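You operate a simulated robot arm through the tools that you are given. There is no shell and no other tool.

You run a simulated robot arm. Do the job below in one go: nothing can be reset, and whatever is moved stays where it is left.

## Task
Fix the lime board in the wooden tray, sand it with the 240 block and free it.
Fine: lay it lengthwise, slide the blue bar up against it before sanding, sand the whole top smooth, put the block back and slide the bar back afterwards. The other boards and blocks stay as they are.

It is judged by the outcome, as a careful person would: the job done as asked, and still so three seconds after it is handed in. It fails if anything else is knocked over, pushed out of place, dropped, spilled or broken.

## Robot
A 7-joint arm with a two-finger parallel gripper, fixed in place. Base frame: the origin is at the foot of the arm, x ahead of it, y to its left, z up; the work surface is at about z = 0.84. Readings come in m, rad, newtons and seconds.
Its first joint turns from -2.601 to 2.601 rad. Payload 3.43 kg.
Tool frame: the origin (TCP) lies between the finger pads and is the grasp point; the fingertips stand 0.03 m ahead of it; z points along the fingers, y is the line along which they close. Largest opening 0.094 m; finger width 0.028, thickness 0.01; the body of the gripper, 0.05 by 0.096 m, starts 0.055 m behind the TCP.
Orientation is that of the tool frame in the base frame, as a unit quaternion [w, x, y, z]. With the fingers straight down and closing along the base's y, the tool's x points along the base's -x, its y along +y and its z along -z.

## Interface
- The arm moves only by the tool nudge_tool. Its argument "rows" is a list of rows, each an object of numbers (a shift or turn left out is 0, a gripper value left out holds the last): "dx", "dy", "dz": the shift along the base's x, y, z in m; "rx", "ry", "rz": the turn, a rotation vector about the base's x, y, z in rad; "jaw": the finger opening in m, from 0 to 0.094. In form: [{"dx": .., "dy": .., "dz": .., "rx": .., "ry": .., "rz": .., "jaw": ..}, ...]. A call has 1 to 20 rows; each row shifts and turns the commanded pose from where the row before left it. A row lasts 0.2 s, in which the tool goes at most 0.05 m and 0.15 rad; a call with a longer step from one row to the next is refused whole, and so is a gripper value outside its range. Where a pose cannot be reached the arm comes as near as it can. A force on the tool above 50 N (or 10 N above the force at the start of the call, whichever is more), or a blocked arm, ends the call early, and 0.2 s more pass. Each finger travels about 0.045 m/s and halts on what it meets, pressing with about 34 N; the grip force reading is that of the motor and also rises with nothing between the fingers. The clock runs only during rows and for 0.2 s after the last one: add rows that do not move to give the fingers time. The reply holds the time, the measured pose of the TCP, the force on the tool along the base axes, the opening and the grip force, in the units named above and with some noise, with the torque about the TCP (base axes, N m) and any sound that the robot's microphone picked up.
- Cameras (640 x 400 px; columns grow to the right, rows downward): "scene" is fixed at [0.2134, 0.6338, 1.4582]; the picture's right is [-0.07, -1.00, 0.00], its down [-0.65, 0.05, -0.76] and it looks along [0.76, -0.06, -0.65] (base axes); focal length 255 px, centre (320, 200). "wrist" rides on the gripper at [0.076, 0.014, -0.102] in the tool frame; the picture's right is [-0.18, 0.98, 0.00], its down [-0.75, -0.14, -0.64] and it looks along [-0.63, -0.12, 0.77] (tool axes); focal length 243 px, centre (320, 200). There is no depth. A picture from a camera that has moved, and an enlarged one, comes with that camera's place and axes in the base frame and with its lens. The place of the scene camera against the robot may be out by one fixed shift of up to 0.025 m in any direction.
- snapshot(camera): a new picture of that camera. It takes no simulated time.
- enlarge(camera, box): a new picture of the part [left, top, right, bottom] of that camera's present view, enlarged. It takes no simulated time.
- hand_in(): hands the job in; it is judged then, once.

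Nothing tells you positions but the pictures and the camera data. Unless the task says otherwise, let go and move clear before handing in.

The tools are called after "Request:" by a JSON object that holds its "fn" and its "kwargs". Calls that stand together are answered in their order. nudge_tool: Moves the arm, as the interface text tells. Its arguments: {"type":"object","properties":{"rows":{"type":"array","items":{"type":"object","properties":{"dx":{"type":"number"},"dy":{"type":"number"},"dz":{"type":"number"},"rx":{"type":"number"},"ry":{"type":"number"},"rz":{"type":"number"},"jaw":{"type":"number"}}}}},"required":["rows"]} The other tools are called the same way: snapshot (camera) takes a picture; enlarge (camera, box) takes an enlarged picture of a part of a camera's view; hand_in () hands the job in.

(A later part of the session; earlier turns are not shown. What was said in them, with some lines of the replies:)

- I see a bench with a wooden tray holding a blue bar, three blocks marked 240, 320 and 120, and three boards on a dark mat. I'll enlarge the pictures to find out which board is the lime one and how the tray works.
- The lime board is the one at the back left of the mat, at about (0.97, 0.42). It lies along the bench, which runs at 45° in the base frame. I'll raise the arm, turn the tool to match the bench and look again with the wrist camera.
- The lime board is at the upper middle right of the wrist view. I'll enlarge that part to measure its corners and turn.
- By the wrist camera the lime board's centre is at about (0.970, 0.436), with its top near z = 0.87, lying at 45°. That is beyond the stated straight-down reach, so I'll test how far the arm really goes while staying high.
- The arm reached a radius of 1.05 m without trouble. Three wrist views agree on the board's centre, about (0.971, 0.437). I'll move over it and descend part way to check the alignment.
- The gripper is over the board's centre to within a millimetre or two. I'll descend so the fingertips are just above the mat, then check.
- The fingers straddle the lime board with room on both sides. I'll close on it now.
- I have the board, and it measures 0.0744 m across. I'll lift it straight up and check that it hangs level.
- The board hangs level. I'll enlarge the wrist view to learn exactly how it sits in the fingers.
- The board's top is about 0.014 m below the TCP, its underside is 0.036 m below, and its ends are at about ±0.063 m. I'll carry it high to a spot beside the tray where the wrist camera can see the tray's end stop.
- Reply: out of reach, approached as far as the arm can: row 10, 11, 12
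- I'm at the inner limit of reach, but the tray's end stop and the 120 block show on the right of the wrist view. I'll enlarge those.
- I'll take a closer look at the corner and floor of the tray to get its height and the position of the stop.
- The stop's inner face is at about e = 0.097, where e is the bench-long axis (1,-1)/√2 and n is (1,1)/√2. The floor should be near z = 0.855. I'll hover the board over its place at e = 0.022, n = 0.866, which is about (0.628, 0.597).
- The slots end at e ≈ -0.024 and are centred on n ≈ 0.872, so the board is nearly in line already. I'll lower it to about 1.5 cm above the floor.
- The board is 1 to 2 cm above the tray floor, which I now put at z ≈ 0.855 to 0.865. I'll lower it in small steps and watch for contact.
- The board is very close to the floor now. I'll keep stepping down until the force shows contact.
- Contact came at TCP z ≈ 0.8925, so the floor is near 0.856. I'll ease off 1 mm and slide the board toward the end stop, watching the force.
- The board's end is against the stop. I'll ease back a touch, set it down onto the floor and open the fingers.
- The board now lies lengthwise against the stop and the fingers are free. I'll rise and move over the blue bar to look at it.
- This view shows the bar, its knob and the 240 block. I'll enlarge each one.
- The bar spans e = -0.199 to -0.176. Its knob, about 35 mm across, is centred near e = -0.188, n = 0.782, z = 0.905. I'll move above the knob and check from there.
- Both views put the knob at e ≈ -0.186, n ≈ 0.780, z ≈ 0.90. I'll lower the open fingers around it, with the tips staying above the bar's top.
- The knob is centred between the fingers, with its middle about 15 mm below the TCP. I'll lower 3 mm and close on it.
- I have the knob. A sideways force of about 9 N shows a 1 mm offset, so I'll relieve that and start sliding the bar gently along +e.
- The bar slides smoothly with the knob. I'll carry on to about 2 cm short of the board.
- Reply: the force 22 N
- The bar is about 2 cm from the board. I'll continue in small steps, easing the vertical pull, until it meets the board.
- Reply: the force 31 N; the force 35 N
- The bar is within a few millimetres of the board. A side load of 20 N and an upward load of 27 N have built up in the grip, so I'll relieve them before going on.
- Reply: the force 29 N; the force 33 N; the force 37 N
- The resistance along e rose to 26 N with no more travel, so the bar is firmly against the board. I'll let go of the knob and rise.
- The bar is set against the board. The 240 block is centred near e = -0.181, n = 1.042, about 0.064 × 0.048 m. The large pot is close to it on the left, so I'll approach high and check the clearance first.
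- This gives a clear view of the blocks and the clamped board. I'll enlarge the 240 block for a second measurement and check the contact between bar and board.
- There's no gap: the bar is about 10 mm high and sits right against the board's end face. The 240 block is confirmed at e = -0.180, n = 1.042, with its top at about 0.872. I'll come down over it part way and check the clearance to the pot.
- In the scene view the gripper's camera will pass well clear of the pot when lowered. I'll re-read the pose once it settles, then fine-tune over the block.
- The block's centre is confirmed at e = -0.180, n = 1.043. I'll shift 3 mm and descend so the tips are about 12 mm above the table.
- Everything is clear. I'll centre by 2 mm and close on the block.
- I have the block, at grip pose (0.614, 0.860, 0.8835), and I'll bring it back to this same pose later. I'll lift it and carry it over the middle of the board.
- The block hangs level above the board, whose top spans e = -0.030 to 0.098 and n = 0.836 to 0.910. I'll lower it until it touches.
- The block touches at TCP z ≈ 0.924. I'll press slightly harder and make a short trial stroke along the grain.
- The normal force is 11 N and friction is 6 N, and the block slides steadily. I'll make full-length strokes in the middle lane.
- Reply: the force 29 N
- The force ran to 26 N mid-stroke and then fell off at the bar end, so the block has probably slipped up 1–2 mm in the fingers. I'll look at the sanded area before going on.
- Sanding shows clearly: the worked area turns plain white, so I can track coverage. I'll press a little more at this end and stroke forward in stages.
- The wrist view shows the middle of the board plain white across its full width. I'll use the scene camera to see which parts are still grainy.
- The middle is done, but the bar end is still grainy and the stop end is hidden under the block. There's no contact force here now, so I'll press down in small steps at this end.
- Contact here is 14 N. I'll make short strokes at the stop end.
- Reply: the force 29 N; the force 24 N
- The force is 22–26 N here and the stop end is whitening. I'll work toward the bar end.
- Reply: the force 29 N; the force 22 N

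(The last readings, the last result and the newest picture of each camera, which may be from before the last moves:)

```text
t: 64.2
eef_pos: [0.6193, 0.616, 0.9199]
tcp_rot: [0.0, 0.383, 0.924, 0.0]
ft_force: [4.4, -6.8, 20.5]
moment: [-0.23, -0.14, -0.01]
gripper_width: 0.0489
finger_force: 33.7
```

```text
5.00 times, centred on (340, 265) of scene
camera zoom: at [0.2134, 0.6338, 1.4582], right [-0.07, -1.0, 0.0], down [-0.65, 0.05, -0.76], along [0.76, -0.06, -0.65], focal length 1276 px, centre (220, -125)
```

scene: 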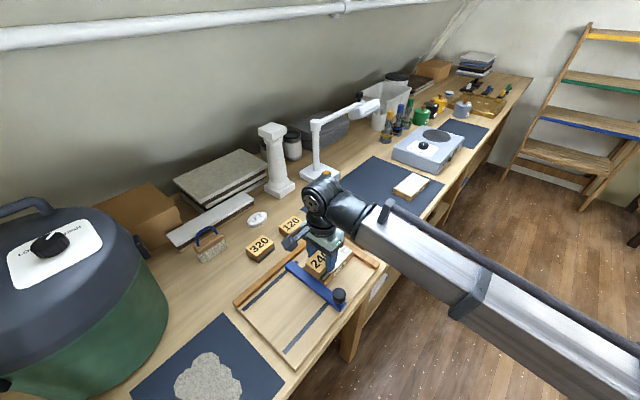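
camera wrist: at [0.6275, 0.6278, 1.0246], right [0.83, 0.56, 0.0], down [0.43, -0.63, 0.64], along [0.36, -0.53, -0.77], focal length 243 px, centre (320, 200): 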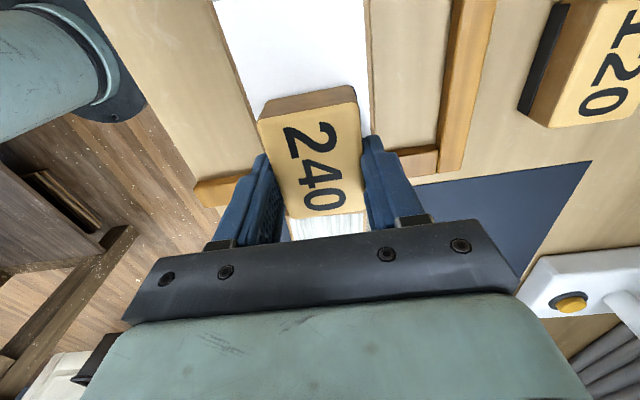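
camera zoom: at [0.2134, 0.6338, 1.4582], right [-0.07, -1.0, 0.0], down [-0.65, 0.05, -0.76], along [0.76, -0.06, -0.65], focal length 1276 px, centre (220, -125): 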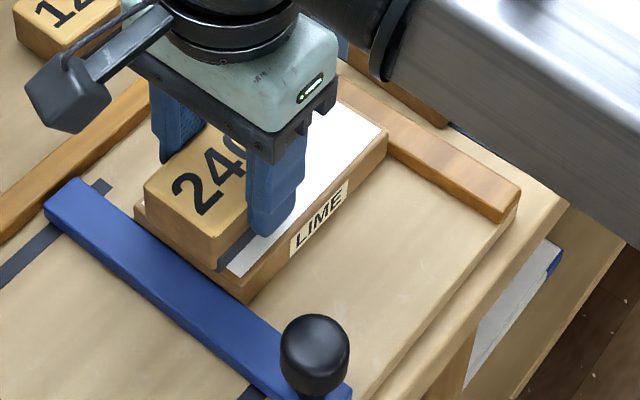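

The far end and the bar end are now mostly white. I'll run lanes nearer each long edge so the whole top is covered, starting with the near (label) side.

Request:
{"fn": "nudge_tool", "kwargs": {"rows": [{"dx": -0.005, "dy": -0.005}, {"dx": -0.005, "dy": -0.005}, {"dx": 0.0088, "dy": -0.0088}, {"dx": 0.0088, "dy": -0.0088}, {}]}}

Request:
{"fn": "nudge_tool", "kwargs": {"rows": [{"dx": 0.0088, "dy": -0.0088}, {"dx": 0.0088, "dy": -0.0088}, {}]}}

Request:
{"fn": "nudge_tool", "kwargs": {"rows": [{"dx": 0.0088, "dy": -0.0088}, {"dx": 0.0088, "dy": -0.0088}, {}]}}

Request:
{"fn": "enlarge", "kwargs": {"camera": "scene", "box": [290, 225, 390, 305]}}

Request:
{"fn": "snapshot", "kwargs": {"camera": "wrist"}}

```text
t: 65.4
eef_pos: [0.6249, 0.5892, 0.9207]
tcp_rot: [0.0, 0.383, 0.924, 0.0]
ft_force: [-1.6, 0.5, 2.4]
moment: [0.08, 0.12, 0.04]
gripper_width: 0.0488
finger_force: 34.0
```

```text
t: 66.2
eef_pos: [0.6443, 0.5731, 0.921]
tcp_rot: [0.001, 0.383, 0.924, 0.0]
ft_force: [-0.3, -0.5, -0.8]
moment: [-0.01, -0.02, 0.03]
gripper_width: 0.0491
finger_force: 33.8
```

```text
t: 67.0
eef_pos: [0.6604, 0.5531, 0.9197]
tcp_rot: [0.0, 0.383, 0.924, 0.001]
ft_force: [-1.5, 2.1, 5.6]
moment: [0.13, 0.11, 0.02]
gripper_width: 0.049
finger_force: 33.9
```

```text
5.00 times, centred on (340, 265) of scene
camera zoom: at [0.2134, 0.6338, 1.4582], right [-0.07, -1.0, 0.0], down [-0.65, 0.05, -0.76], along [0.76, -0.06, -0.65], focal length 1276 px, centre (220, -125)
```

zoom: 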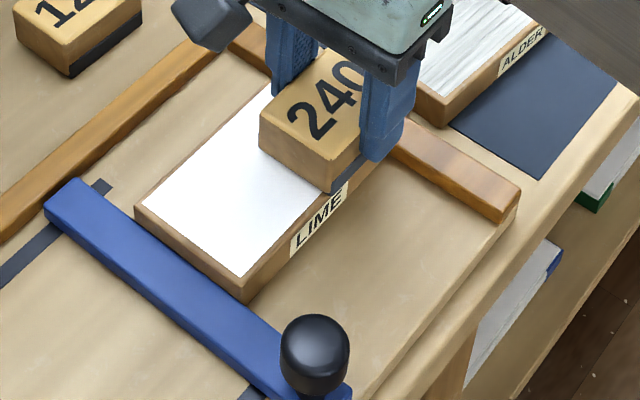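

```text
taken
camera wrist: at [0.6165, 0.6173, 1.0226], right [0.83, 0.56, 0.0], down [0.43, -0.63, 0.64], along [0.36, -0.53, -0.77], focal length 243 px, centre (320, 200)
```

wrist: 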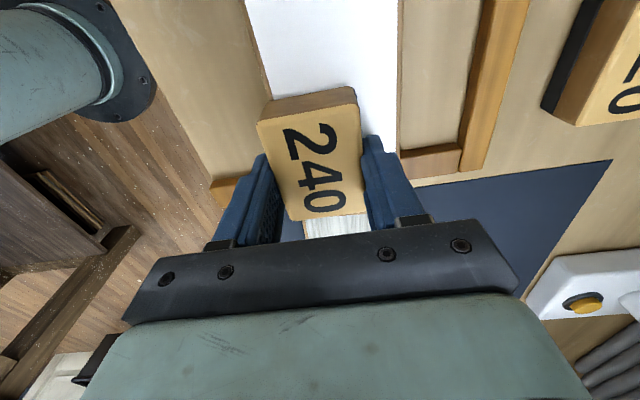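

The bar half is entirely white. I'll press a touch more, finish this edge at the stop end, then shift across and run the far-side lane.

Request:
{"fn": "nudge_tool", "kwargs": {"rows": [{"dz": -0.0004}, {"dx": -0.0088, "dy": 0.0088}, {"dx": -0.0088, "dy": 0.0088}, {"dx": 0.0088, "dy": -0.0088}, {"dx": 0.0088, "dy": -0.0088}, {}]}}

Request:
{"fn": "nudge_tool", "kwargs": {"rows": [{"dx": 0.005, "dy": 0.005}, {"dx": 0.005, "dy": 0.005}, {"dx": 0.005, "dy": 0.005}, {"dx": 0.005, "dy": 0.005}, {}]}}

Request:
{"fn": "nudge_tool", "kwargs": {"rows": [{"dx": -0.0088, "dy": 0.0088}, {"dx": -0.0088, "dy": 0.0088}, {"dx": 0.0088, "dy": -0.0088}, {"dx": 0.0088, "dy": -0.0088}, {}]}}

```text
t: 68.4
eef_pos: [0.6599, 0.5536, 0.9214]
tcp_rot: [0.0, 0.383, 0.924, 0.0]
ft_force: [-0.2, 0.0, -0.2]
moment: [-0.03, 0.0, -0.01]
gripper_width: 0.049
finger_force: 34.4
```

```text
t: 69.6
eef_pos: [0.681, 0.5734, 0.919]
tcp_rot: [0.001, 0.383, 0.924, 0.001]
ft_force: [-0.3, 0.3, 1.5]
moment: [0.07, 0.08, 0.0]
gripper_width: 0.049
finger_force: 33.6
```

```text
t: 70.8
eef_pos: [0.6798, 0.5723, 0.9195]
tcp_rot: [0.0, 0.383, 0.924, 0.0]
ft_force: [-3.4, 2.3, 9.8]
moment: [0.14, 0.18, 0.01]
gripper_width: 0.0488
finger_force: 33.9
```

Request:
{"fn": "nudge_tool", "kwargs": {"rows": [{"dz": -0.0003, "dx": -0.0088, "dy": 0.0088}, {"dx": -0.0088, "dy": 0.0088}, {"dx": -0.0088, "dy": 0.0088}, {}]}}

Request:
{"fn": "nudge_tool", "kwargs": {"rows": [{"dx": -0.0088, "dy": 0.0088}, {"dx": -0.0088, "dy": 0.0088}, {"dx": -0.0088, "dy": 0.0088}, {}]}}

Request:
{"fn": "enlarge", "kwargs": {"camera": "scene", "box": [290, 225, 390, 305]}}

```text
t: 71.8
eef_pos: [0.655, 0.6002, 0.919]
tcp_rot: [0.0, 0.383, 0.924, 0.0]
ft_force: [-0.4, 0.1, -0.9]
moment: [0.02, 0.0, 0.01]
gripper_width: 0.049
finger_force: 34.1
```

```text
t: 72.8
eef_pos: [0.6289, 0.6274, 0.9194]
tcp_rot: [0.001, 0.382, 0.924, -0.001]
ft_force: [1.7, -2.0, 7.4]
moment: [-0.14, -0.06, 0.01]
gripper_width: 0.0488
finger_force: 34.3
```

```text
5.00 times, centred on (340, 265) of scene
camera zoom: at [0.2134, 0.6338, 1.4582], right [-0.07, -1.0, 0.0], down [-0.65, 0.05, -0.76], along [0.76, -0.06, -0.65], focal length 1276 px, centre (220, -125)
```

zoom: 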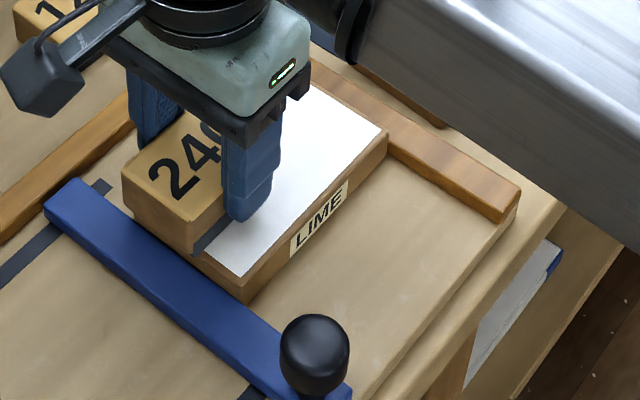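

The visible part is all white. I'll lift the block off and carry it back over its home spot, which also uncovers the board for inspection.

Request:
{"fn": "nudge_tool", "kwargs": {"rows": [{"dz": 0.02}, {"dz": 0.03}, {"dz": 0.0326}, {"dx": -0.0024, "dy": 0.039}, {"dx": -0.0024, "dy": 0.039}, {"dx": -0.0024, "dy": 0.039}, {"dx": -0.0024, "dy": 0.039}, {"dx": -0.0024, "dy": 0.039}, {"dx": -0.0024, "dy": 0.0388}, {}]}}

Request:
{"fn": "enlarge", "kwargs": {"camera": "scene", "box": [290, 225, 390, 305]}}

Request:
{"fn": "snapshot", "kwargs": {"camera": "wrist"}}

```text
t: 75.0
eef_pos: [0.6146, 0.8582, 1.0039]
tcp_rot: [0.0, 0.383, 0.924, 0.0]
ft_force: [-0.3, -0.2, -0.5]
moment: [0.0, 0.02, 0.02]
gripper_width: 0.0491
finger_force: 33.9
```

```text
5.00 times, centred on (340, 265) of scene
camera zoom: at [0.2134, 0.6338, 1.4582], right [-0.07, -1.0, 0.0], down [-0.65, 0.05, -0.76], along [0.76, -0.06, -0.65], focal length 1276 px, centre (220, -125)
```

zoom: 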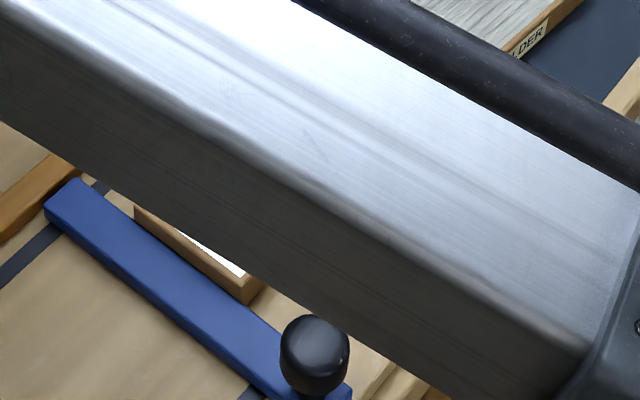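

```text
taken
camera wrist: at [0.5716, 0.9226, 1.1072], right [0.83, 0.56, 0.0], down [0.43, -0.63, 0.64], along [0.36, -0.53, -0.77], focal length 243 px, centre (320, 200)
```

wrist: 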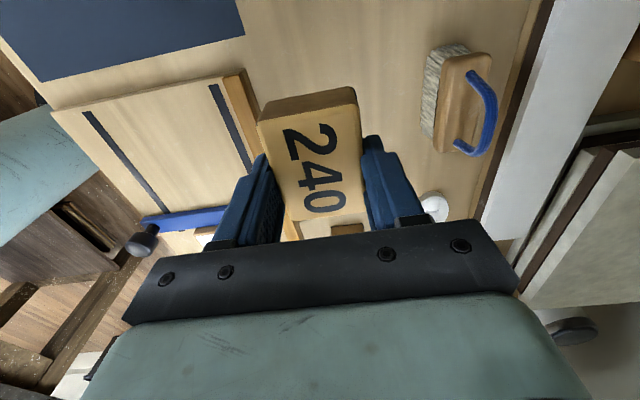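

The forearm blocks the scene view of the board. I'll move, still holding the block, to a spot where the wrist camera looks down on the board.

Request:
{"fn": "nudge_tool", "kwargs": {"rows": [{"dx": 0.023, "dy": -0.0377, "dz": 0.02}, {"dx": 0.023, "dy": -0.0377, "dz": 0.02}, {"dx": 0.023, "dy": -0.0377, "dz": 0.02}, {"dx": 0.023, "dy": -0.0377, "dz": 0.02}, {"dx": 0.023, "dy": -0.0377, "dz": 0.02}, {"dz": 0.04}, {}]}}

Request:
{"fn": "snapshot", "kwargs": {"camera": "wrist"}}

Request:
{"fn": "enlarge", "kwargs": {"camera": "wrist", "box": [180, 0, 310, 140]}}

Request:
{"fn": "enlarge", "kwargs": {"camera": "scene", "box": [290, 225, 390, 305]}}

```text
t: 76.6
eef_pos: [0.7266, 0.6725, 1.1401]
tcp_rot: [0.001, 0.384, 0.923, 0.0]
ft_force: [0.1, 0.6, -0.4]
moment: [0.01, -0.02, -0.04]
gripper_width: 0.0492
finger_force: 34.2
```

```text
taken
camera wrist: at [0.6841, 0.7363, 1.2424], right [0.83, 0.56, 0.0], down [0.43, -0.63, 0.64], along [0.36, -0.53, -0.77], focal length 243 px, centre (320, 200)
```

wrist: 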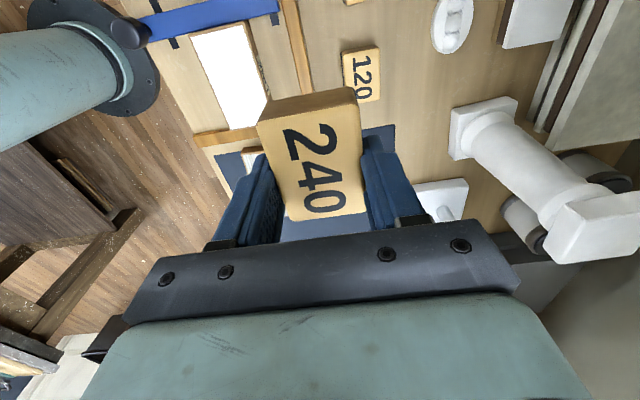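

```text
2.86 times, centred on (245, 70) of wrist
camera zoom: at [0.6841, 0.7363, 1.2424], right [0.83, 0.56, 0.0], down [0.43, -0.63, 0.64], along [0.36, -0.53, -0.77], focal length 693 px, centre (534, 571)
```

zoom: 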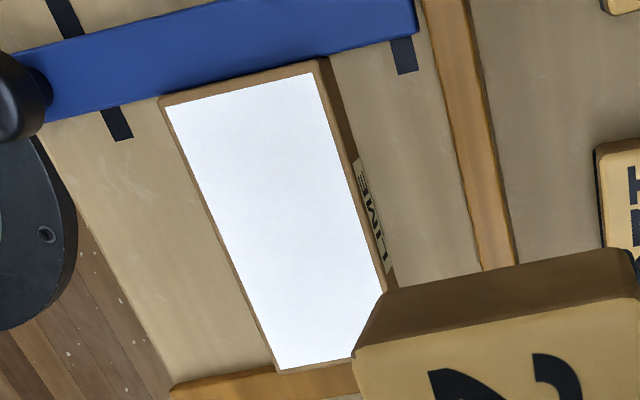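

```text
5.00 times, centred on (340, 265) of scene
camera zoom: at [0.2134, 0.6338, 1.4582], right [-0.07, -1.0, 0.0], down [-0.65, 0.05, -0.76], along [0.76, -0.06, -0.65], focal length 1276 px, centre (220, -125)
```

zoom: 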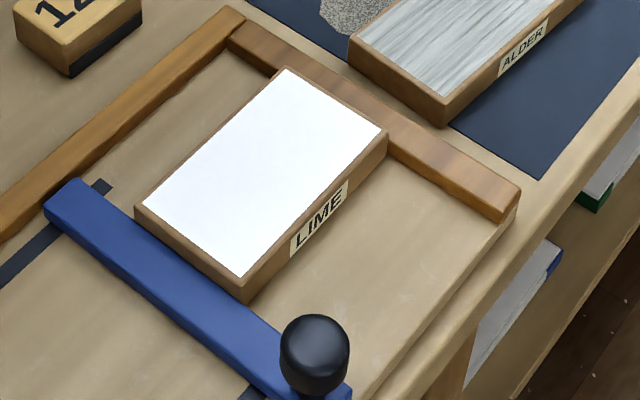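

The whole top of the lime board is now plain white. Something speckled shows on the mat near the alder board, so I'll look at that before going on.

Request:
{"fn": "snapshot", "kwargs": {"camera": "scene"}}

Request:
{"fn": "enlarge", "kwargs": {"camera": "scene", "box": [300, 150, 460, 260]}}

```text
taken
```

scene: 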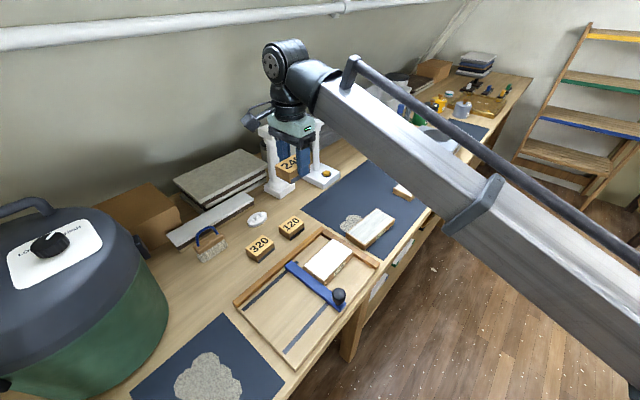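

```text
3.64 times, centred on (380, 205) of scene
camera zoom: at [0.2134, 0.6338, 1.4582], right [-0.07, -1.0, 0.0], down [-0.65, 0.05, -0.76], along [0.76, -0.06, -0.65], focal length 928 px, centre (102, 182)
```

zoom: 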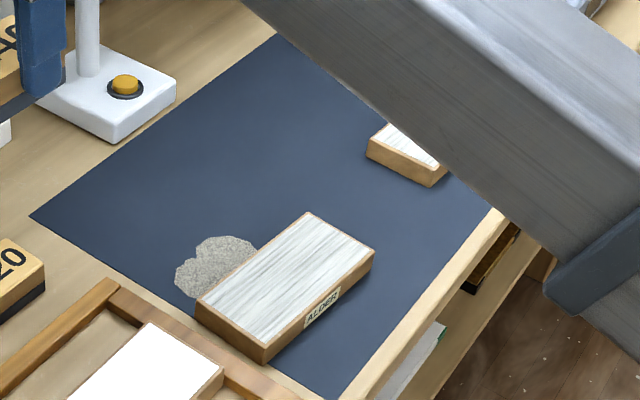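

Request:
{"fn": "enlarge", "kwargs": {"camera": "scene", "box": [335, 205, 385, 240]}}

Request:
{"fn": "enlarge", "kwargs": {"camera": "scene", "box": [130, 310, 290, 400]}}

Request:
{"fn": "enlarge", "kwargs": {"camera": "wrist", "box": [190, 120, 290, 240]}}

```text
11.43 times, centred on (360, 222) of scene
camera zoom: at [0.2134, 0.6338, 1.4582], right [-0.07, -1.0, 0.0], down [-0.65, 0.05, -0.76], along [0.76, -0.06, -0.65], focal length 2918 px, centre (-137, -57)
```

zoom: 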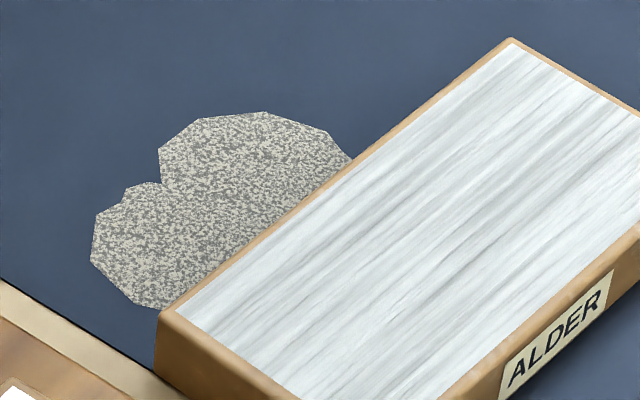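

```text
4.00 times, centred on (210, 355) of scene
camera zoom: at [0.2134, 0.6338, 1.4582], right [-0.07, -1.0, 0.0], down [-0.65, 0.05, -0.76], along [0.76, -0.06, -0.65], focal length 1021 px, centre (760, -420)
```

zoom: 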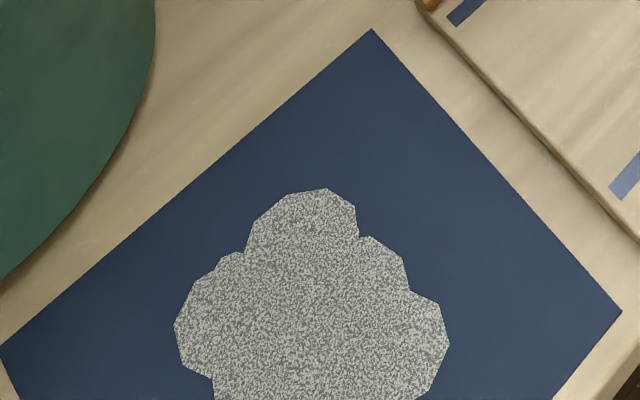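

```text
3.33 times, centred on (240, 180) of wrist
camera zoom: at [0.6841, 0.7363, 1.2424], right [0.83, 0.56, 0.0], down [0.43, -0.63, 0.64], along [0.36, -0.53, -0.77], focal length 809 px, centre (587, 267)
```

zoom: 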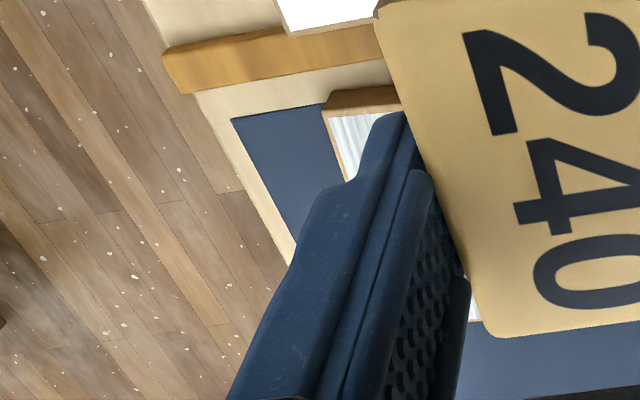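

That patch is fine speckle like the one already on the left mat, so it's sanding dust and nothing has been knocked. The board is finished, so I'll carry the block back over its home spot, correcting for about 2 mm of slip in the grip.

Request:
{"fn": "nudge_tool", "kwargs": {"rows": [{"dz": -0.03}, {"dx": -0.023, "dy": 0.0377, "dz": -0.02}, {"dx": -0.023, "dy": 0.0377, "dz": -0.02}, {"dx": -0.023, "dy": 0.0377, "dz": -0.02}, {"dx": -0.023, "dy": 0.0377, "dz": -0.02}, {"dx": -0.023, "dy": 0.0377, "dz": -0.02}, {"dx": -0.0014, "dy": 0.0014, "dz": -0.01}, {}]}}

Request:
{"fn": "enlarge", "kwargs": {"camera": "wrist", "box": [200, 60, 440, 240]}}

Request:
{"fn": "enlarge", "kwargs": {"camera": "scene", "box": [100, 130, 300, 310]}}

```text
t: 78.4
eef_pos: [0.6122, 0.8606, 1.002]
tcp_rot: [0.0, 0.383, 0.924, 0.001]
ft_force: [0.6, 1.0, 0.2]
moment: [-0.01, 0.02, 0.02]
gripper_width: 0.0488
finger_force: 34.1
```

```text
2.22 times, centred on (320, 150) of wrist
camera zoom: at [0.5695, 0.9249, 1.1043], right [0.83, 0.56, 0.0], down [0.43, -0.63, 0.64], along [0.36, -0.53, -0.77], focal length 539 px, centre (320, 311)
```

zoom: 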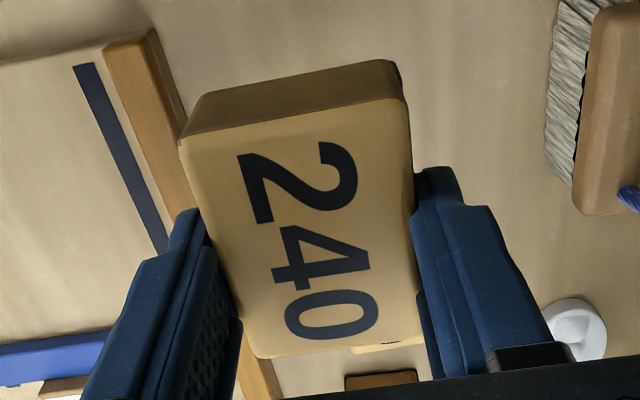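

```text
2.22 times, centred on (200, 220) of scene
camera zoom: at [0.2134, 0.6338, 1.4582], right [-0.07, -1.0, 0.0], down [-0.65, 0.05, -0.76], along [0.76, -0.06, -0.65], focal length 567 px, centre (587, 156)
```

zoom: 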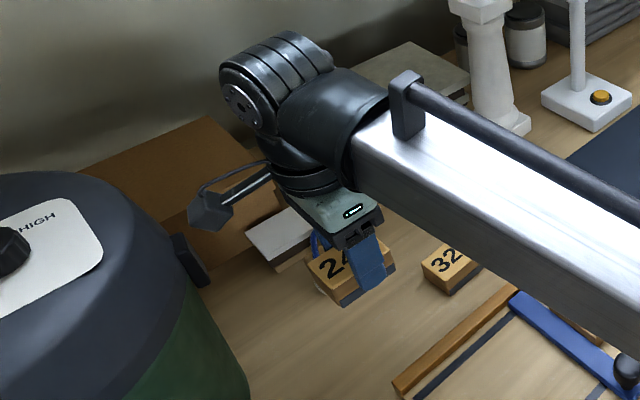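

The block is back over its place. I'll lower it and feel for the table.

Request:
{"fn": "nudge_tool", "kwargs": {"rows": [{"dz": -0.03}, {"dz": -0.03}, {"dz": -0.03}, {"dz": -0.015}, {"dz": -0.01}, {}]}}

Request:
{"fn": "nudge_tool", "kwargs": {"rows": [{"dz": -0.003}, {"dz": -0.002}, {}]}}

Request:
{"fn": "nudge_tool", "kwargs": {"rows": [{"dz": -0.0015}, {}]}}

```text
t: 79.8
eef_pos: [0.6141, 0.8635, 0.8892]
tcp_rot: [0.0, 0.383, 0.924, 0.0]
ft_force: [0.0, 0.1, -1.0]
moment: [0.04, 0.04, 0.01]
gripper_width: 0.0489
finger_force: 33.7
```

```text
t: 80.6
eef_pos: [0.6126, 0.8615, 0.8828]
tcp_rot: [0.0, 0.383, 0.924, -0.001]
ft_force: [-0.3, 0.8, 0.2]
moment: [-0.03, -0.01, -0.02]
gripper_width: 0.049
finger_force: 33.9
```

```text
t: 81.2
eef_pos: [0.6116, 0.8618, 0.8818]
tcp_rot: [0.001, 0.383, 0.924, 0.0]
ft_force: [0.1, 0.4, -0.6]
moment: [0.0, -0.01, 0.01]
gripper_width: 0.0489
finger_force: 34.0
```

Request:
{"fn": "nudge_tool", "kwargs": {"rows": [{"dz": -0.001}, {}]}}

Request:
{"fn": "nudge_tool", "kwargs": {"rows": [{"dz": -0.001}, {}]}}

Request:
{"fn": "snapshot", "kwargs": {"camera": "wrist"}}

```text
t: 81.8
eef_pos: [0.6128, 0.8615, 0.8802]
tcp_rot: [0.0, 0.383, 0.924, 0.0]
ft_force: [0.4, 0.0, -0.1]
moment: [0.04, 0.04, 0.03]
gripper_width: 0.049
finger_force: 34.1
```

```text
t: 82.4
eef_pos: [0.6121, 0.8627, 0.8799]
tcp_rot: [0.001, 0.382, 0.924, 0.0]
ft_force: [0.3, -2.4, 4.7]
moment: [-0.05, 0.03, -0.01]
gripper_width: 0.0491
finger_force: 34.1
```

```text
taken
camera wrist: at [0.569, 0.9261, 0.9825], right [0.83, 0.56, 0.0], down [0.43, -0.63, 0.64], along [0.36, -0.53, -0.77], focal length 243 px, centre (320, 200)
```

wrist: 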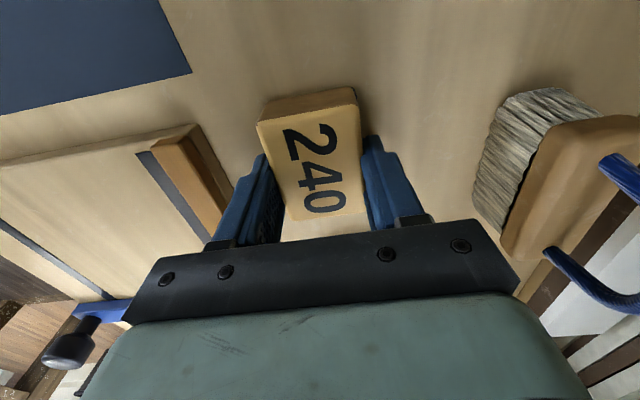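

The table gives 4.7 N of contact, so the block is down. I'll open the fingers and rise straight up.

Request:
{"fn": "nudge_tool", "kwargs": {"rows": [{"jaw": 0.06}, {"jaw": 0.075}, {"jaw": 0.08}, {}]}}

Request:
{"fn": "nudge_tool", "kwargs": {"rows": [{"dz": 0.02}, {"dz": 0.03}, {"dz": 0.04}, {"dz": 0.04}, {"dz": 0.04}, {}]}}

Request:
{"fn": "snapshot", "kwargs": {"camera": "wrist"}}

Request:
{"fn": "snapshot", "kwargs": {"camera": "scene"}}

```text
t: 83.4
eef_pos: [0.6127, 0.8628, 0.8798]
tcp_rot: [0.0, 0.383, 0.924, 0.0]
ft_force: [1.1, 0.7, -0.7]
moment: [-0.01, -0.01, -0.01]
gripper_width: 0.0803
finger_force: 0.0
```

```text
t: 84.8
eef_pos: [0.615, 0.8631, 1.0497]
tcp_rot: [0.0, 0.383, 0.924, 0.0]
ft_force: [-0.5, 0.1, -0.3]
moment: [0.02, 0.0, 0.02]
gripper_width: 0.0798
finger_force: 0.1
```

```text
taken
camera wrist: at [0.5728, 0.927, 1.1521], right [0.83, 0.56, 0.0], down [0.43, -0.63, 0.64], along [0.36, -0.53, -0.77], focal length 243 px, centre (320, 200)
```

wrist: 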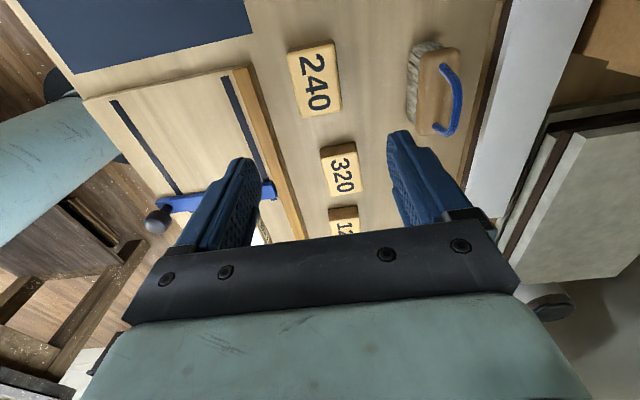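

```text
taken
```

scene: 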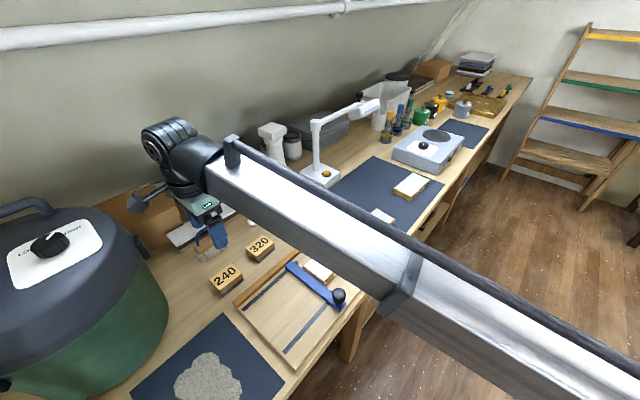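

The 240 block is back where it stood. Next I'll return to the knob, at about (0.520, 0.584), to slide the bar back and free the board.

Request:
{"fn": "nudge_tool", "kwargs": {"rows": [{"dx": -0.0136, "dy": -0.0399, "jaw": 0.064}, {"dx": -0.0136, "dy": -0.0399}, {"dx": -0.0136, "dy": -0.0399}, {"dx": -0.0136, "dy": -0.0399}, {"dx": -0.0136, "dy": -0.0399}, {"dx": -0.0136, "dy": -0.0399}, {"dx": -0.0136, "dy": -0.0397}, {}, {"dz": -0.03}, {"dz": -0.03}, {}]}}

Request:
{"fn": "snapshot", "kwargs": {"camera": "wrist"}}

```text
t: 87.2
eef_pos: [0.5161, 0.5799, 0.991]
tcp_rot: [0.0, 0.382, 0.924, 0.0]
ft_force: [-0.3, -0.2, -0.6]
moment: [0.0, 0.03, -0.02]
gripper_width: 0.064
finger_force: 0.1
```

```text
taken
camera wrist: at [0.4732, 0.6434, 1.0931], right [0.83, 0.56, 0.0], down [0.43, -0.63, 0.64], along [0.36, -0.53, -0.77], focal length 243 px, centre (320, 200)
```

wrist: 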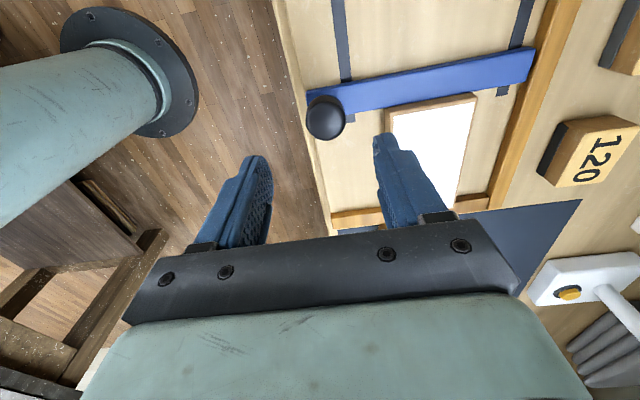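

The knob is nearly 5 mm further toward +n than my centre, so I'll correct that while descending.

Request:
{"fn": "nudge_tool", "kwargs": {"rows": [{"dx": 0.0026, "dy": 0.004, "dz": -0.02}, {"dz": -0.02}, {"dz": -0.02}, {"dz": -0.015}, {"dz": -0.005}, {}]}}

Request:
{"fn": "snapshot", "kwargs": {"camera": "wrist"}}

```text
t: 88.6
eef_pos: [0.5188, 0.5861, 0.909]
tcp_rot: [0.0, 0.383, 0.924, 0.0]
ft_force: [0.7, 0.3, 0.7]
moment: [-0.02, 0.01, 0.0]
gripper_width: 0.0642
finger_force: 0.0
```

```text
taken
camera wrist: at [0.4752, 0.6493, 1.0116], right [0.83, 0.56, 0.0], down [0.43, -0.63, 0.64], along [0.36, -0.53, -0.77], focal length 243 px, centre (320, 200)
```

wrist: 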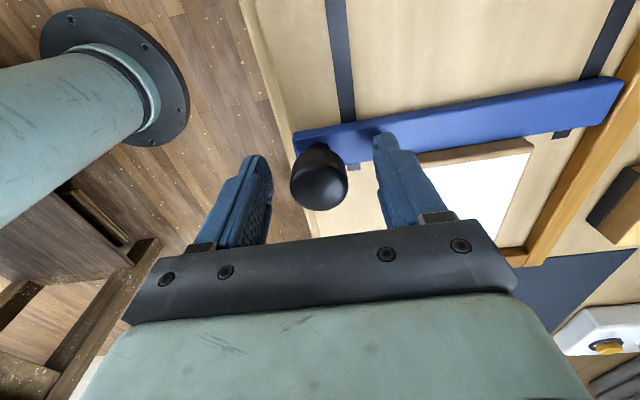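

The knob sits centrally between the fingers. I'll close on it.

Request:
{"fn": "nudge_tool", "kwargs": {"rows": [{"jaw": 0.05}, {"jaw": 0.035}, {"jaw": 0.02}, {"jaw": 0.02}, {}]}}

```text
t: 89.8
eef_pos: [0.5179, 0.5859, 0.9087]
tcp_rot: [0.0, 0.383, 0.924, 0.0]
ft_force: [-6.1, -5.7, -2.4]
moment: [0.27, -0.21, -0.03]
gripper_width: 0.0313
finger_force: 44.8
```

Request:
{"fn": "nudge_tool", "kwargs": {"rows": [{"dx": -0.0006, "dy": -0.0006}, {"dx": -0.0035, "dy": 0.0035}, {"dx": -0.0035, "dy": 0.0035}, {"dx": -0.0035, "dy": 0.0035}, {"dx": -0.0035, "dy": 0.0035}, {}]}}

Request:
{"fn": "snapshot", "kwargs": {"camera": "wrist"}}

```text
t: 91.2
eef_pos: [0.5046, 0.6002, 0.9101]
tcp_rot: [-0.001, 0.383, 0.924, 0.0]
ft_force: [-18.0, -18.5, 9.1]
moment: [-0.13, -0.75, -0.22]
gripper_width: 0.0314
finger_force: 45.0
```

```text
taken
camera wrist: at [0.4607, 0.6632, 1.0117], right [0.83, 0.56, 0.0], down [0.43, -0.63, 0.64], along [0.36, -0.53, -0.77], focal length 243 px, centre (320, 200)
```

wrist: 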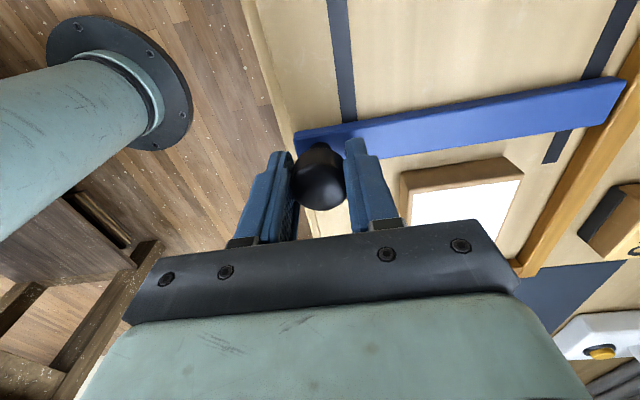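

The bar slides back and the board stays put. I'll ease the side load and continue.

Request:
{"fn": "nudge_tool", "kwargs": {"rows": [{"dx": -0.0005, "dy": -0.0005}, {"dx": -0.007, "dy": 0.007}, {"dx": -0.007, "dy": 0.007}, {"dx": -0.007, "dy": 0.007}, {"dx": -0.007, "dy": 0.007}, {}]}}

Request:
{"fn": "nudge_tool", "kwargs": {"rows": [{"dx": -0.007, "dy": 0.007}, {"dx": -0.007, "dy": 0.007}, {"dx": -0.007, "dy": 0.007}, {"dx": -0.007, "dy": 0.007}, {}]}}

```text
t: 92.6
eef_pos: [0.4766, 0.6274, 0.9094]
tcp_rot: [0.0, 0.382, 0.924, 0.0]
ft_force: [-15.2, -16.1, 25.2]
moment: [-0.26, -0.61, -0.09]
gripper_width: 0.0313
finger_force: 45.0
```

```text
t: 93.8
eef_pos: [0.4487, 0.6543, 0.9089]
tcp_rot: [0.0, 0.382, 0.924, -0.001]
ft_force: [-17.1, -18.1, 3.6]
moment: [0.09, -0.42, -0.08]
gripper_width: 0.0317
finger_force: 45.3
```

Request:
{"fn": "nudge_tool", "kwargs": {"rows": [{"dx": -0.0004, "dy": -0.0004}, {"dx": -0.007, "dy": 0.007}, {"dx": -0.007, "dy": 0.007}, {"dx": -0.007, "dy": 0.007}, {"dx": -0.005, "dy": 0.005}, {}]}}

Request:
{"fn": "snapshot", "kwargs": {"camera": "wrist"}}

Request:
{"fn": "enlarge", "kwargs": {"camera": "scene", "box": [220, 240, 380, 380]}}

```text
t: 95.2
eef_pos: [0.4201, 0.6828, 0.9082]
tcp_rot: [0.001, 0.383, 0.924, 0.001]
ft_force: [-0.3, -1.4, 32.2]
moment: [-0.7, -0.12, -0.03]
gripper_width: 0.0316
finger_force: 45.0
```

```text
taken
camera wrist: at [0.3768, 0.7462, 1.0116], right [0.83, 0.56, 0.0], down [0.43, -0.63, 0.64], along [0.36, -0.53, -0.77], focal length 243 px, centre (320, 200)
```

wrist: 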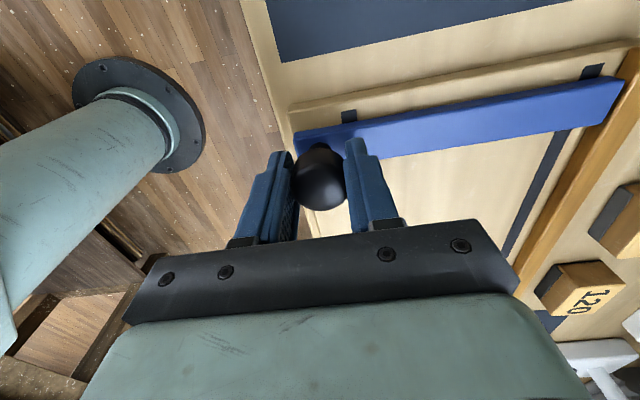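

```text
2.86 times, centred on (300, 310) of scene
camera zoom: at [0.2134, 0.6338, 1.4582], right [-0.07, -1.0, 0.0], down [-0.65, 0.05, -0.76], along [0.76, -0.06, -0.65], focal length 729 px, centre (377, -114)
```

zoom: 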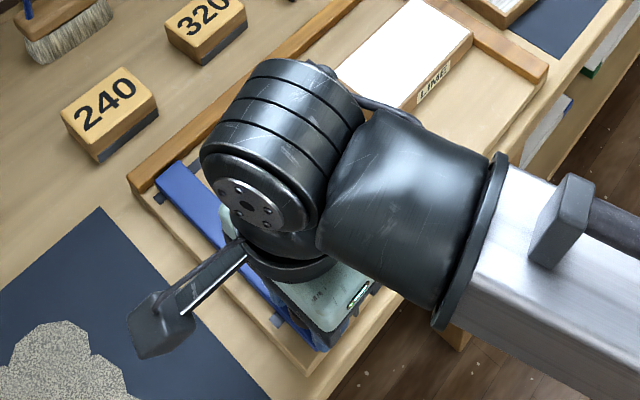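

The bar is within about 2 mm of where it began. I'll finish that travel and let go.

Request:
{"fn": "nudge_tool", "kwargs": {"rows": [{"dz": 0.0005}, {"dx": -0.0013, "dy": 0.0013}, {}]}}

Request:
{"fn": "enlarge", "kwargs": {"camera": "wrist", "box": [270, 30, 640, 200]}}

```text
t: 96.0
eef_pos: [0.4194, 0.6835, 0.9079]
tcp_rot: [-0.001, 0.382, 0.924, 0.0]
ft_force: [-0.4, -1.7, 20.6]
moment: [0.4, 0.8, -0.02]
gripper_width: 0.0315
finger_force: 44.7
```

```text
1.73 times, centred on (455, 115) of wrist
camera zoom: at [0.3767, 0.7467, 1.0114], right [0.83, 0.56, 0.0], down [0.43, -0.63, 0.64], along [0.36, -0.53, -0.77], focal length 420 px, centre (86, 347)
```

zoom: 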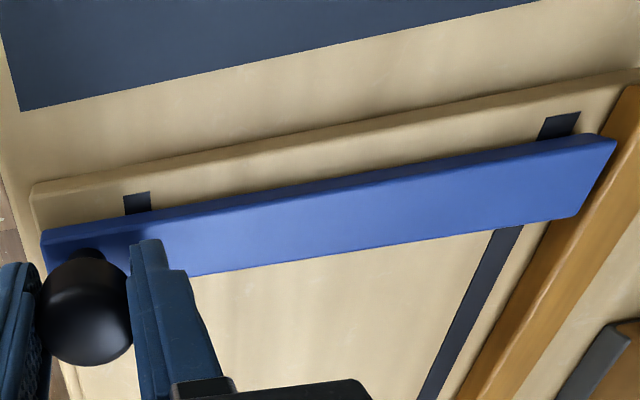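

Request:
{"fn": "nudge_tool", "kwargs": {"rows": [{"dx": -0.0012, "dy": 0.0012, "dz": 0.0003}, {}]}}

Request:
{"fn": "nudge_tool", "kwargs": {"rows": [{"jaw": 0.045}, {"jaw": 0.06}, {"jaw": 0.075}, {}, {"dz": 0.02}, {"dz": 0.03}, {"dz": 0.04}, {"dz": 0.04}, {"dx": -0.005, "dy": -0.005, "dz": 0.04}, {}]}}

Request:
{"fn": "snapshot", "kwargs": {"camera": "wrist"}}

Request:
{"fn": "snapshot", "kwargs": {"camera": "scene"}}

```text
t: 96.6
eef_pos: [0.4193, 0.6848, 0.908]
tcp_rot: [0.0, 0.383, 0.924, -0.001]
ft_force: [5.1, -7.4, 13.6]
moment: [0.34, 0.78, -0.03]
gripper_width: 0.0315
finger_force: 45.3
```

```text
t: 98.8
eef_pos: [0.4125, 0.6798, 1.0795]
tcp_rot: [0.0, 0.382, 0.924, 0.0]
ft_force: [0.5, 0.3, -0.5]
moment: [-0.02, -0.01, 0.0]
gripper_width: 0.075
finger_force: 0.1
```

```text
taken
camera wrist: at [0.37, 0.744, 1.183], right [0.83, 0.56, 0.0], down [0.43, -0.63, 0.64], along [0.36, -0.53, -0.77], focal length 243 px, centre (320, 200)
```

wrist: 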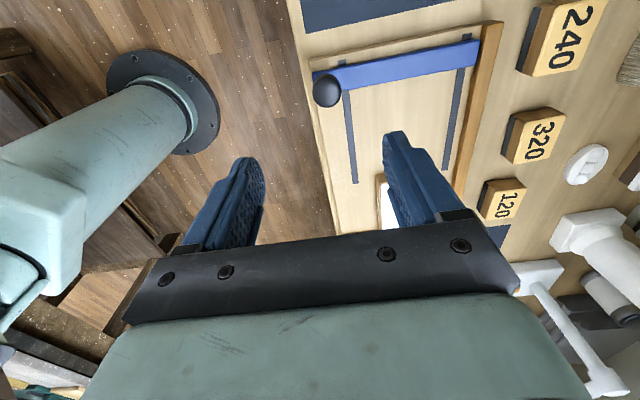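

```text
taken
```

scene: 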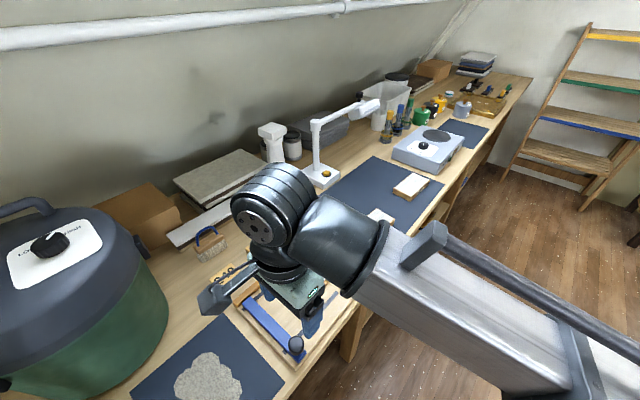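

The bar is back at its starting place and the fingers are clear. I'll move the arm away toward its first position to see everything without obstruction.

Request:
{"fn": "nudge_tool", "kwargs": {"rows": [{"dz": 0.03}, {"dx": 0.03, "dy": -0.028, "dz": 0.01}, {"dx": 0.035, "dy": -0.033, "dz": 0.01}, {"dx": 0.035, "dy": -0.033, "dz": 0.01}, {"dx": 0.035, "dy": -0.033}, {"dx": 0.035, "dy": -0.033}, {"dx": 0.035, "dy": -0.033}, {"dx": 0.035, "dy": -0.033}, {"dx": 0.035, "dy": -0.033}, {"dx": 0.035, "dy": -0.033}, {"dx": 0.035, "dy": -0.033}, {"dx": 0.035, "dy": -0.033}, {"dx": 0.035, "dy": -0.033}, {"dx": 0.035, "dy": -0.033}, {"dx": 0.035, "dy": -0.033}, {}]}}

Request:
{"fn": "snapshot", "kwargs": {"camera": "scene"}}

Request:
{"fn": "enlarge", "kwargs": {"camera": "scene", "box": [200, 200, 400, 370]}}

Request:
{"fn": "enlarge", "kwargs": {"camera": "scene", "box": [300, 150, 460, 250]}}

```text
t: 102.2
eef_pos: [0.8972, 0.2236, 1.1384]
tcp_rot: [0.0, 0.383, 0.924, 0.0]
ft_force: [-0.9, 0.8, -0.3]
moment: [-0.02, -0.02, 0.03]
gripper_width: 0.075
finger_force: 0.0
```

```text
taken
```

scene: 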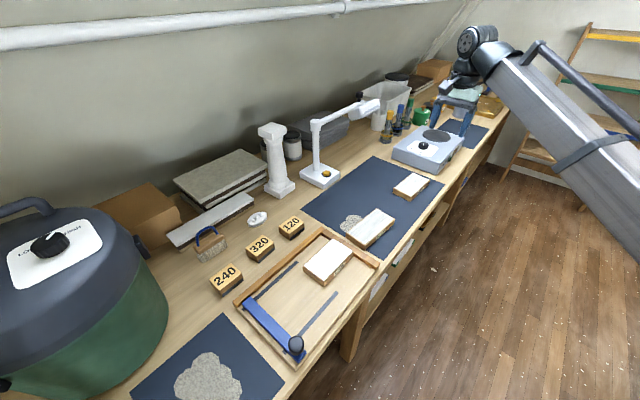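

```text
2.35 times, centred on (300, 285) of scene
camera zoom: at [0.2134, 0.6338, 1.4582], right [-0.07, -1.0, 0.0], down [-0.65, 0.05, -0.76], along [0.76, -0.06, -0.65], focal length 601 px, centre (367, 0)
```

zoom: 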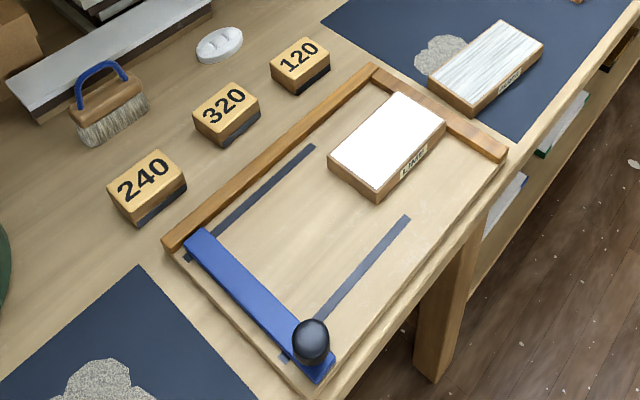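

```text
4.00 times, centred on (380, 200) of scene
camera zoom: at [0.2134, 0.6338, 1.4582], right [-0.07, -1.0, 0.0], down [-0.65, 0.05, -0.76], along [0.76, -0.06, -0.65], focal length 1021 px, centre (80, 200)
```

zoom: 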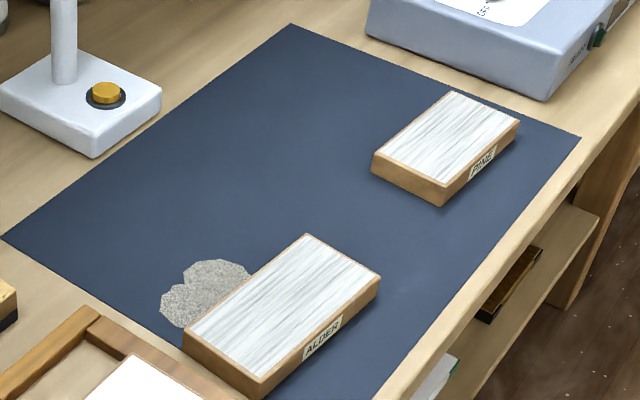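

The boards, blocks and tray all look right. I'll compare the same enlarged view as at the start to check the 240 block and the bar.

Request:
{"fn": "enlarge", "kwargs": {"camera": "scene", "box": [200, 210, 400, 370]}}

Request:
{"fn": "enlarge", "kwargs": {"camera": "scene", "box": [290, 225, 390, 305]}}

```text
2.50 times, centred on (300, 290) of scene
camera zoom: at [0.2134, 0.6338, 1.4582], right [-0.07, -1.0, 0.0], down [-0.65, 0.05, -0.76], along [0.76, -0.06, -0.65], focal length 638 px, centre (370, -25)
```

zoom: 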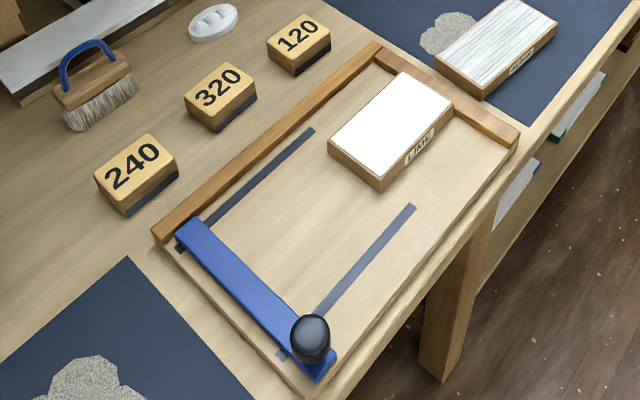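

```text
5.00 times, centred on (340, 265) of scene
camera zoom: at [0.2134, 0.6338, 1.4582], right [-0.07, -1.0, 0.0], down [-0.65, 0.05, -0.76], along [0.76, -0.06, -0.65], focal length 1276 px, centre (220, -125)
```

zoom: 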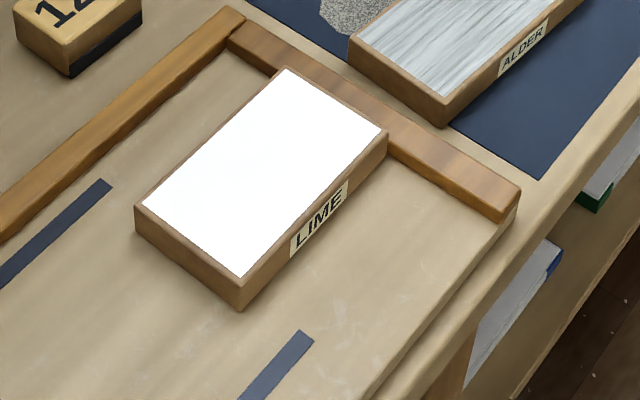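

The lime board lies freed in the tray with its whole top smooth. The 240 block and the bar are back where they started, and the other boards and blocks haven't moved. The arm is clear, so I'm handing in the job.

Request:
{"fn": "hand_in", "kwargs": {}}

```text
The job is handed in.
```

The lime board is sanded smooth over its whole top and lies free in the tray. I've handed the job in.

- **Fixing:** I laid the board lengthwise against the end stop. I then slid the blue bar up until it pressed on the board, before any sanding.
- **Sanding:** I worked the 240 block along the grain in three lanes until no grain showed anywhere on the top.
- **Putting back:** The block is back where it stood, and the bar is back in its starting place. In the enlarged view both match the start.
- **Everything else:** The alder and pine boards and the 320 and 120 blocks stayed where they were.

A patch of grey speckle appeared on the mat beside the alder board during the work. It looks like the patch already on the left mat, so I took it for sanding dust and left it.
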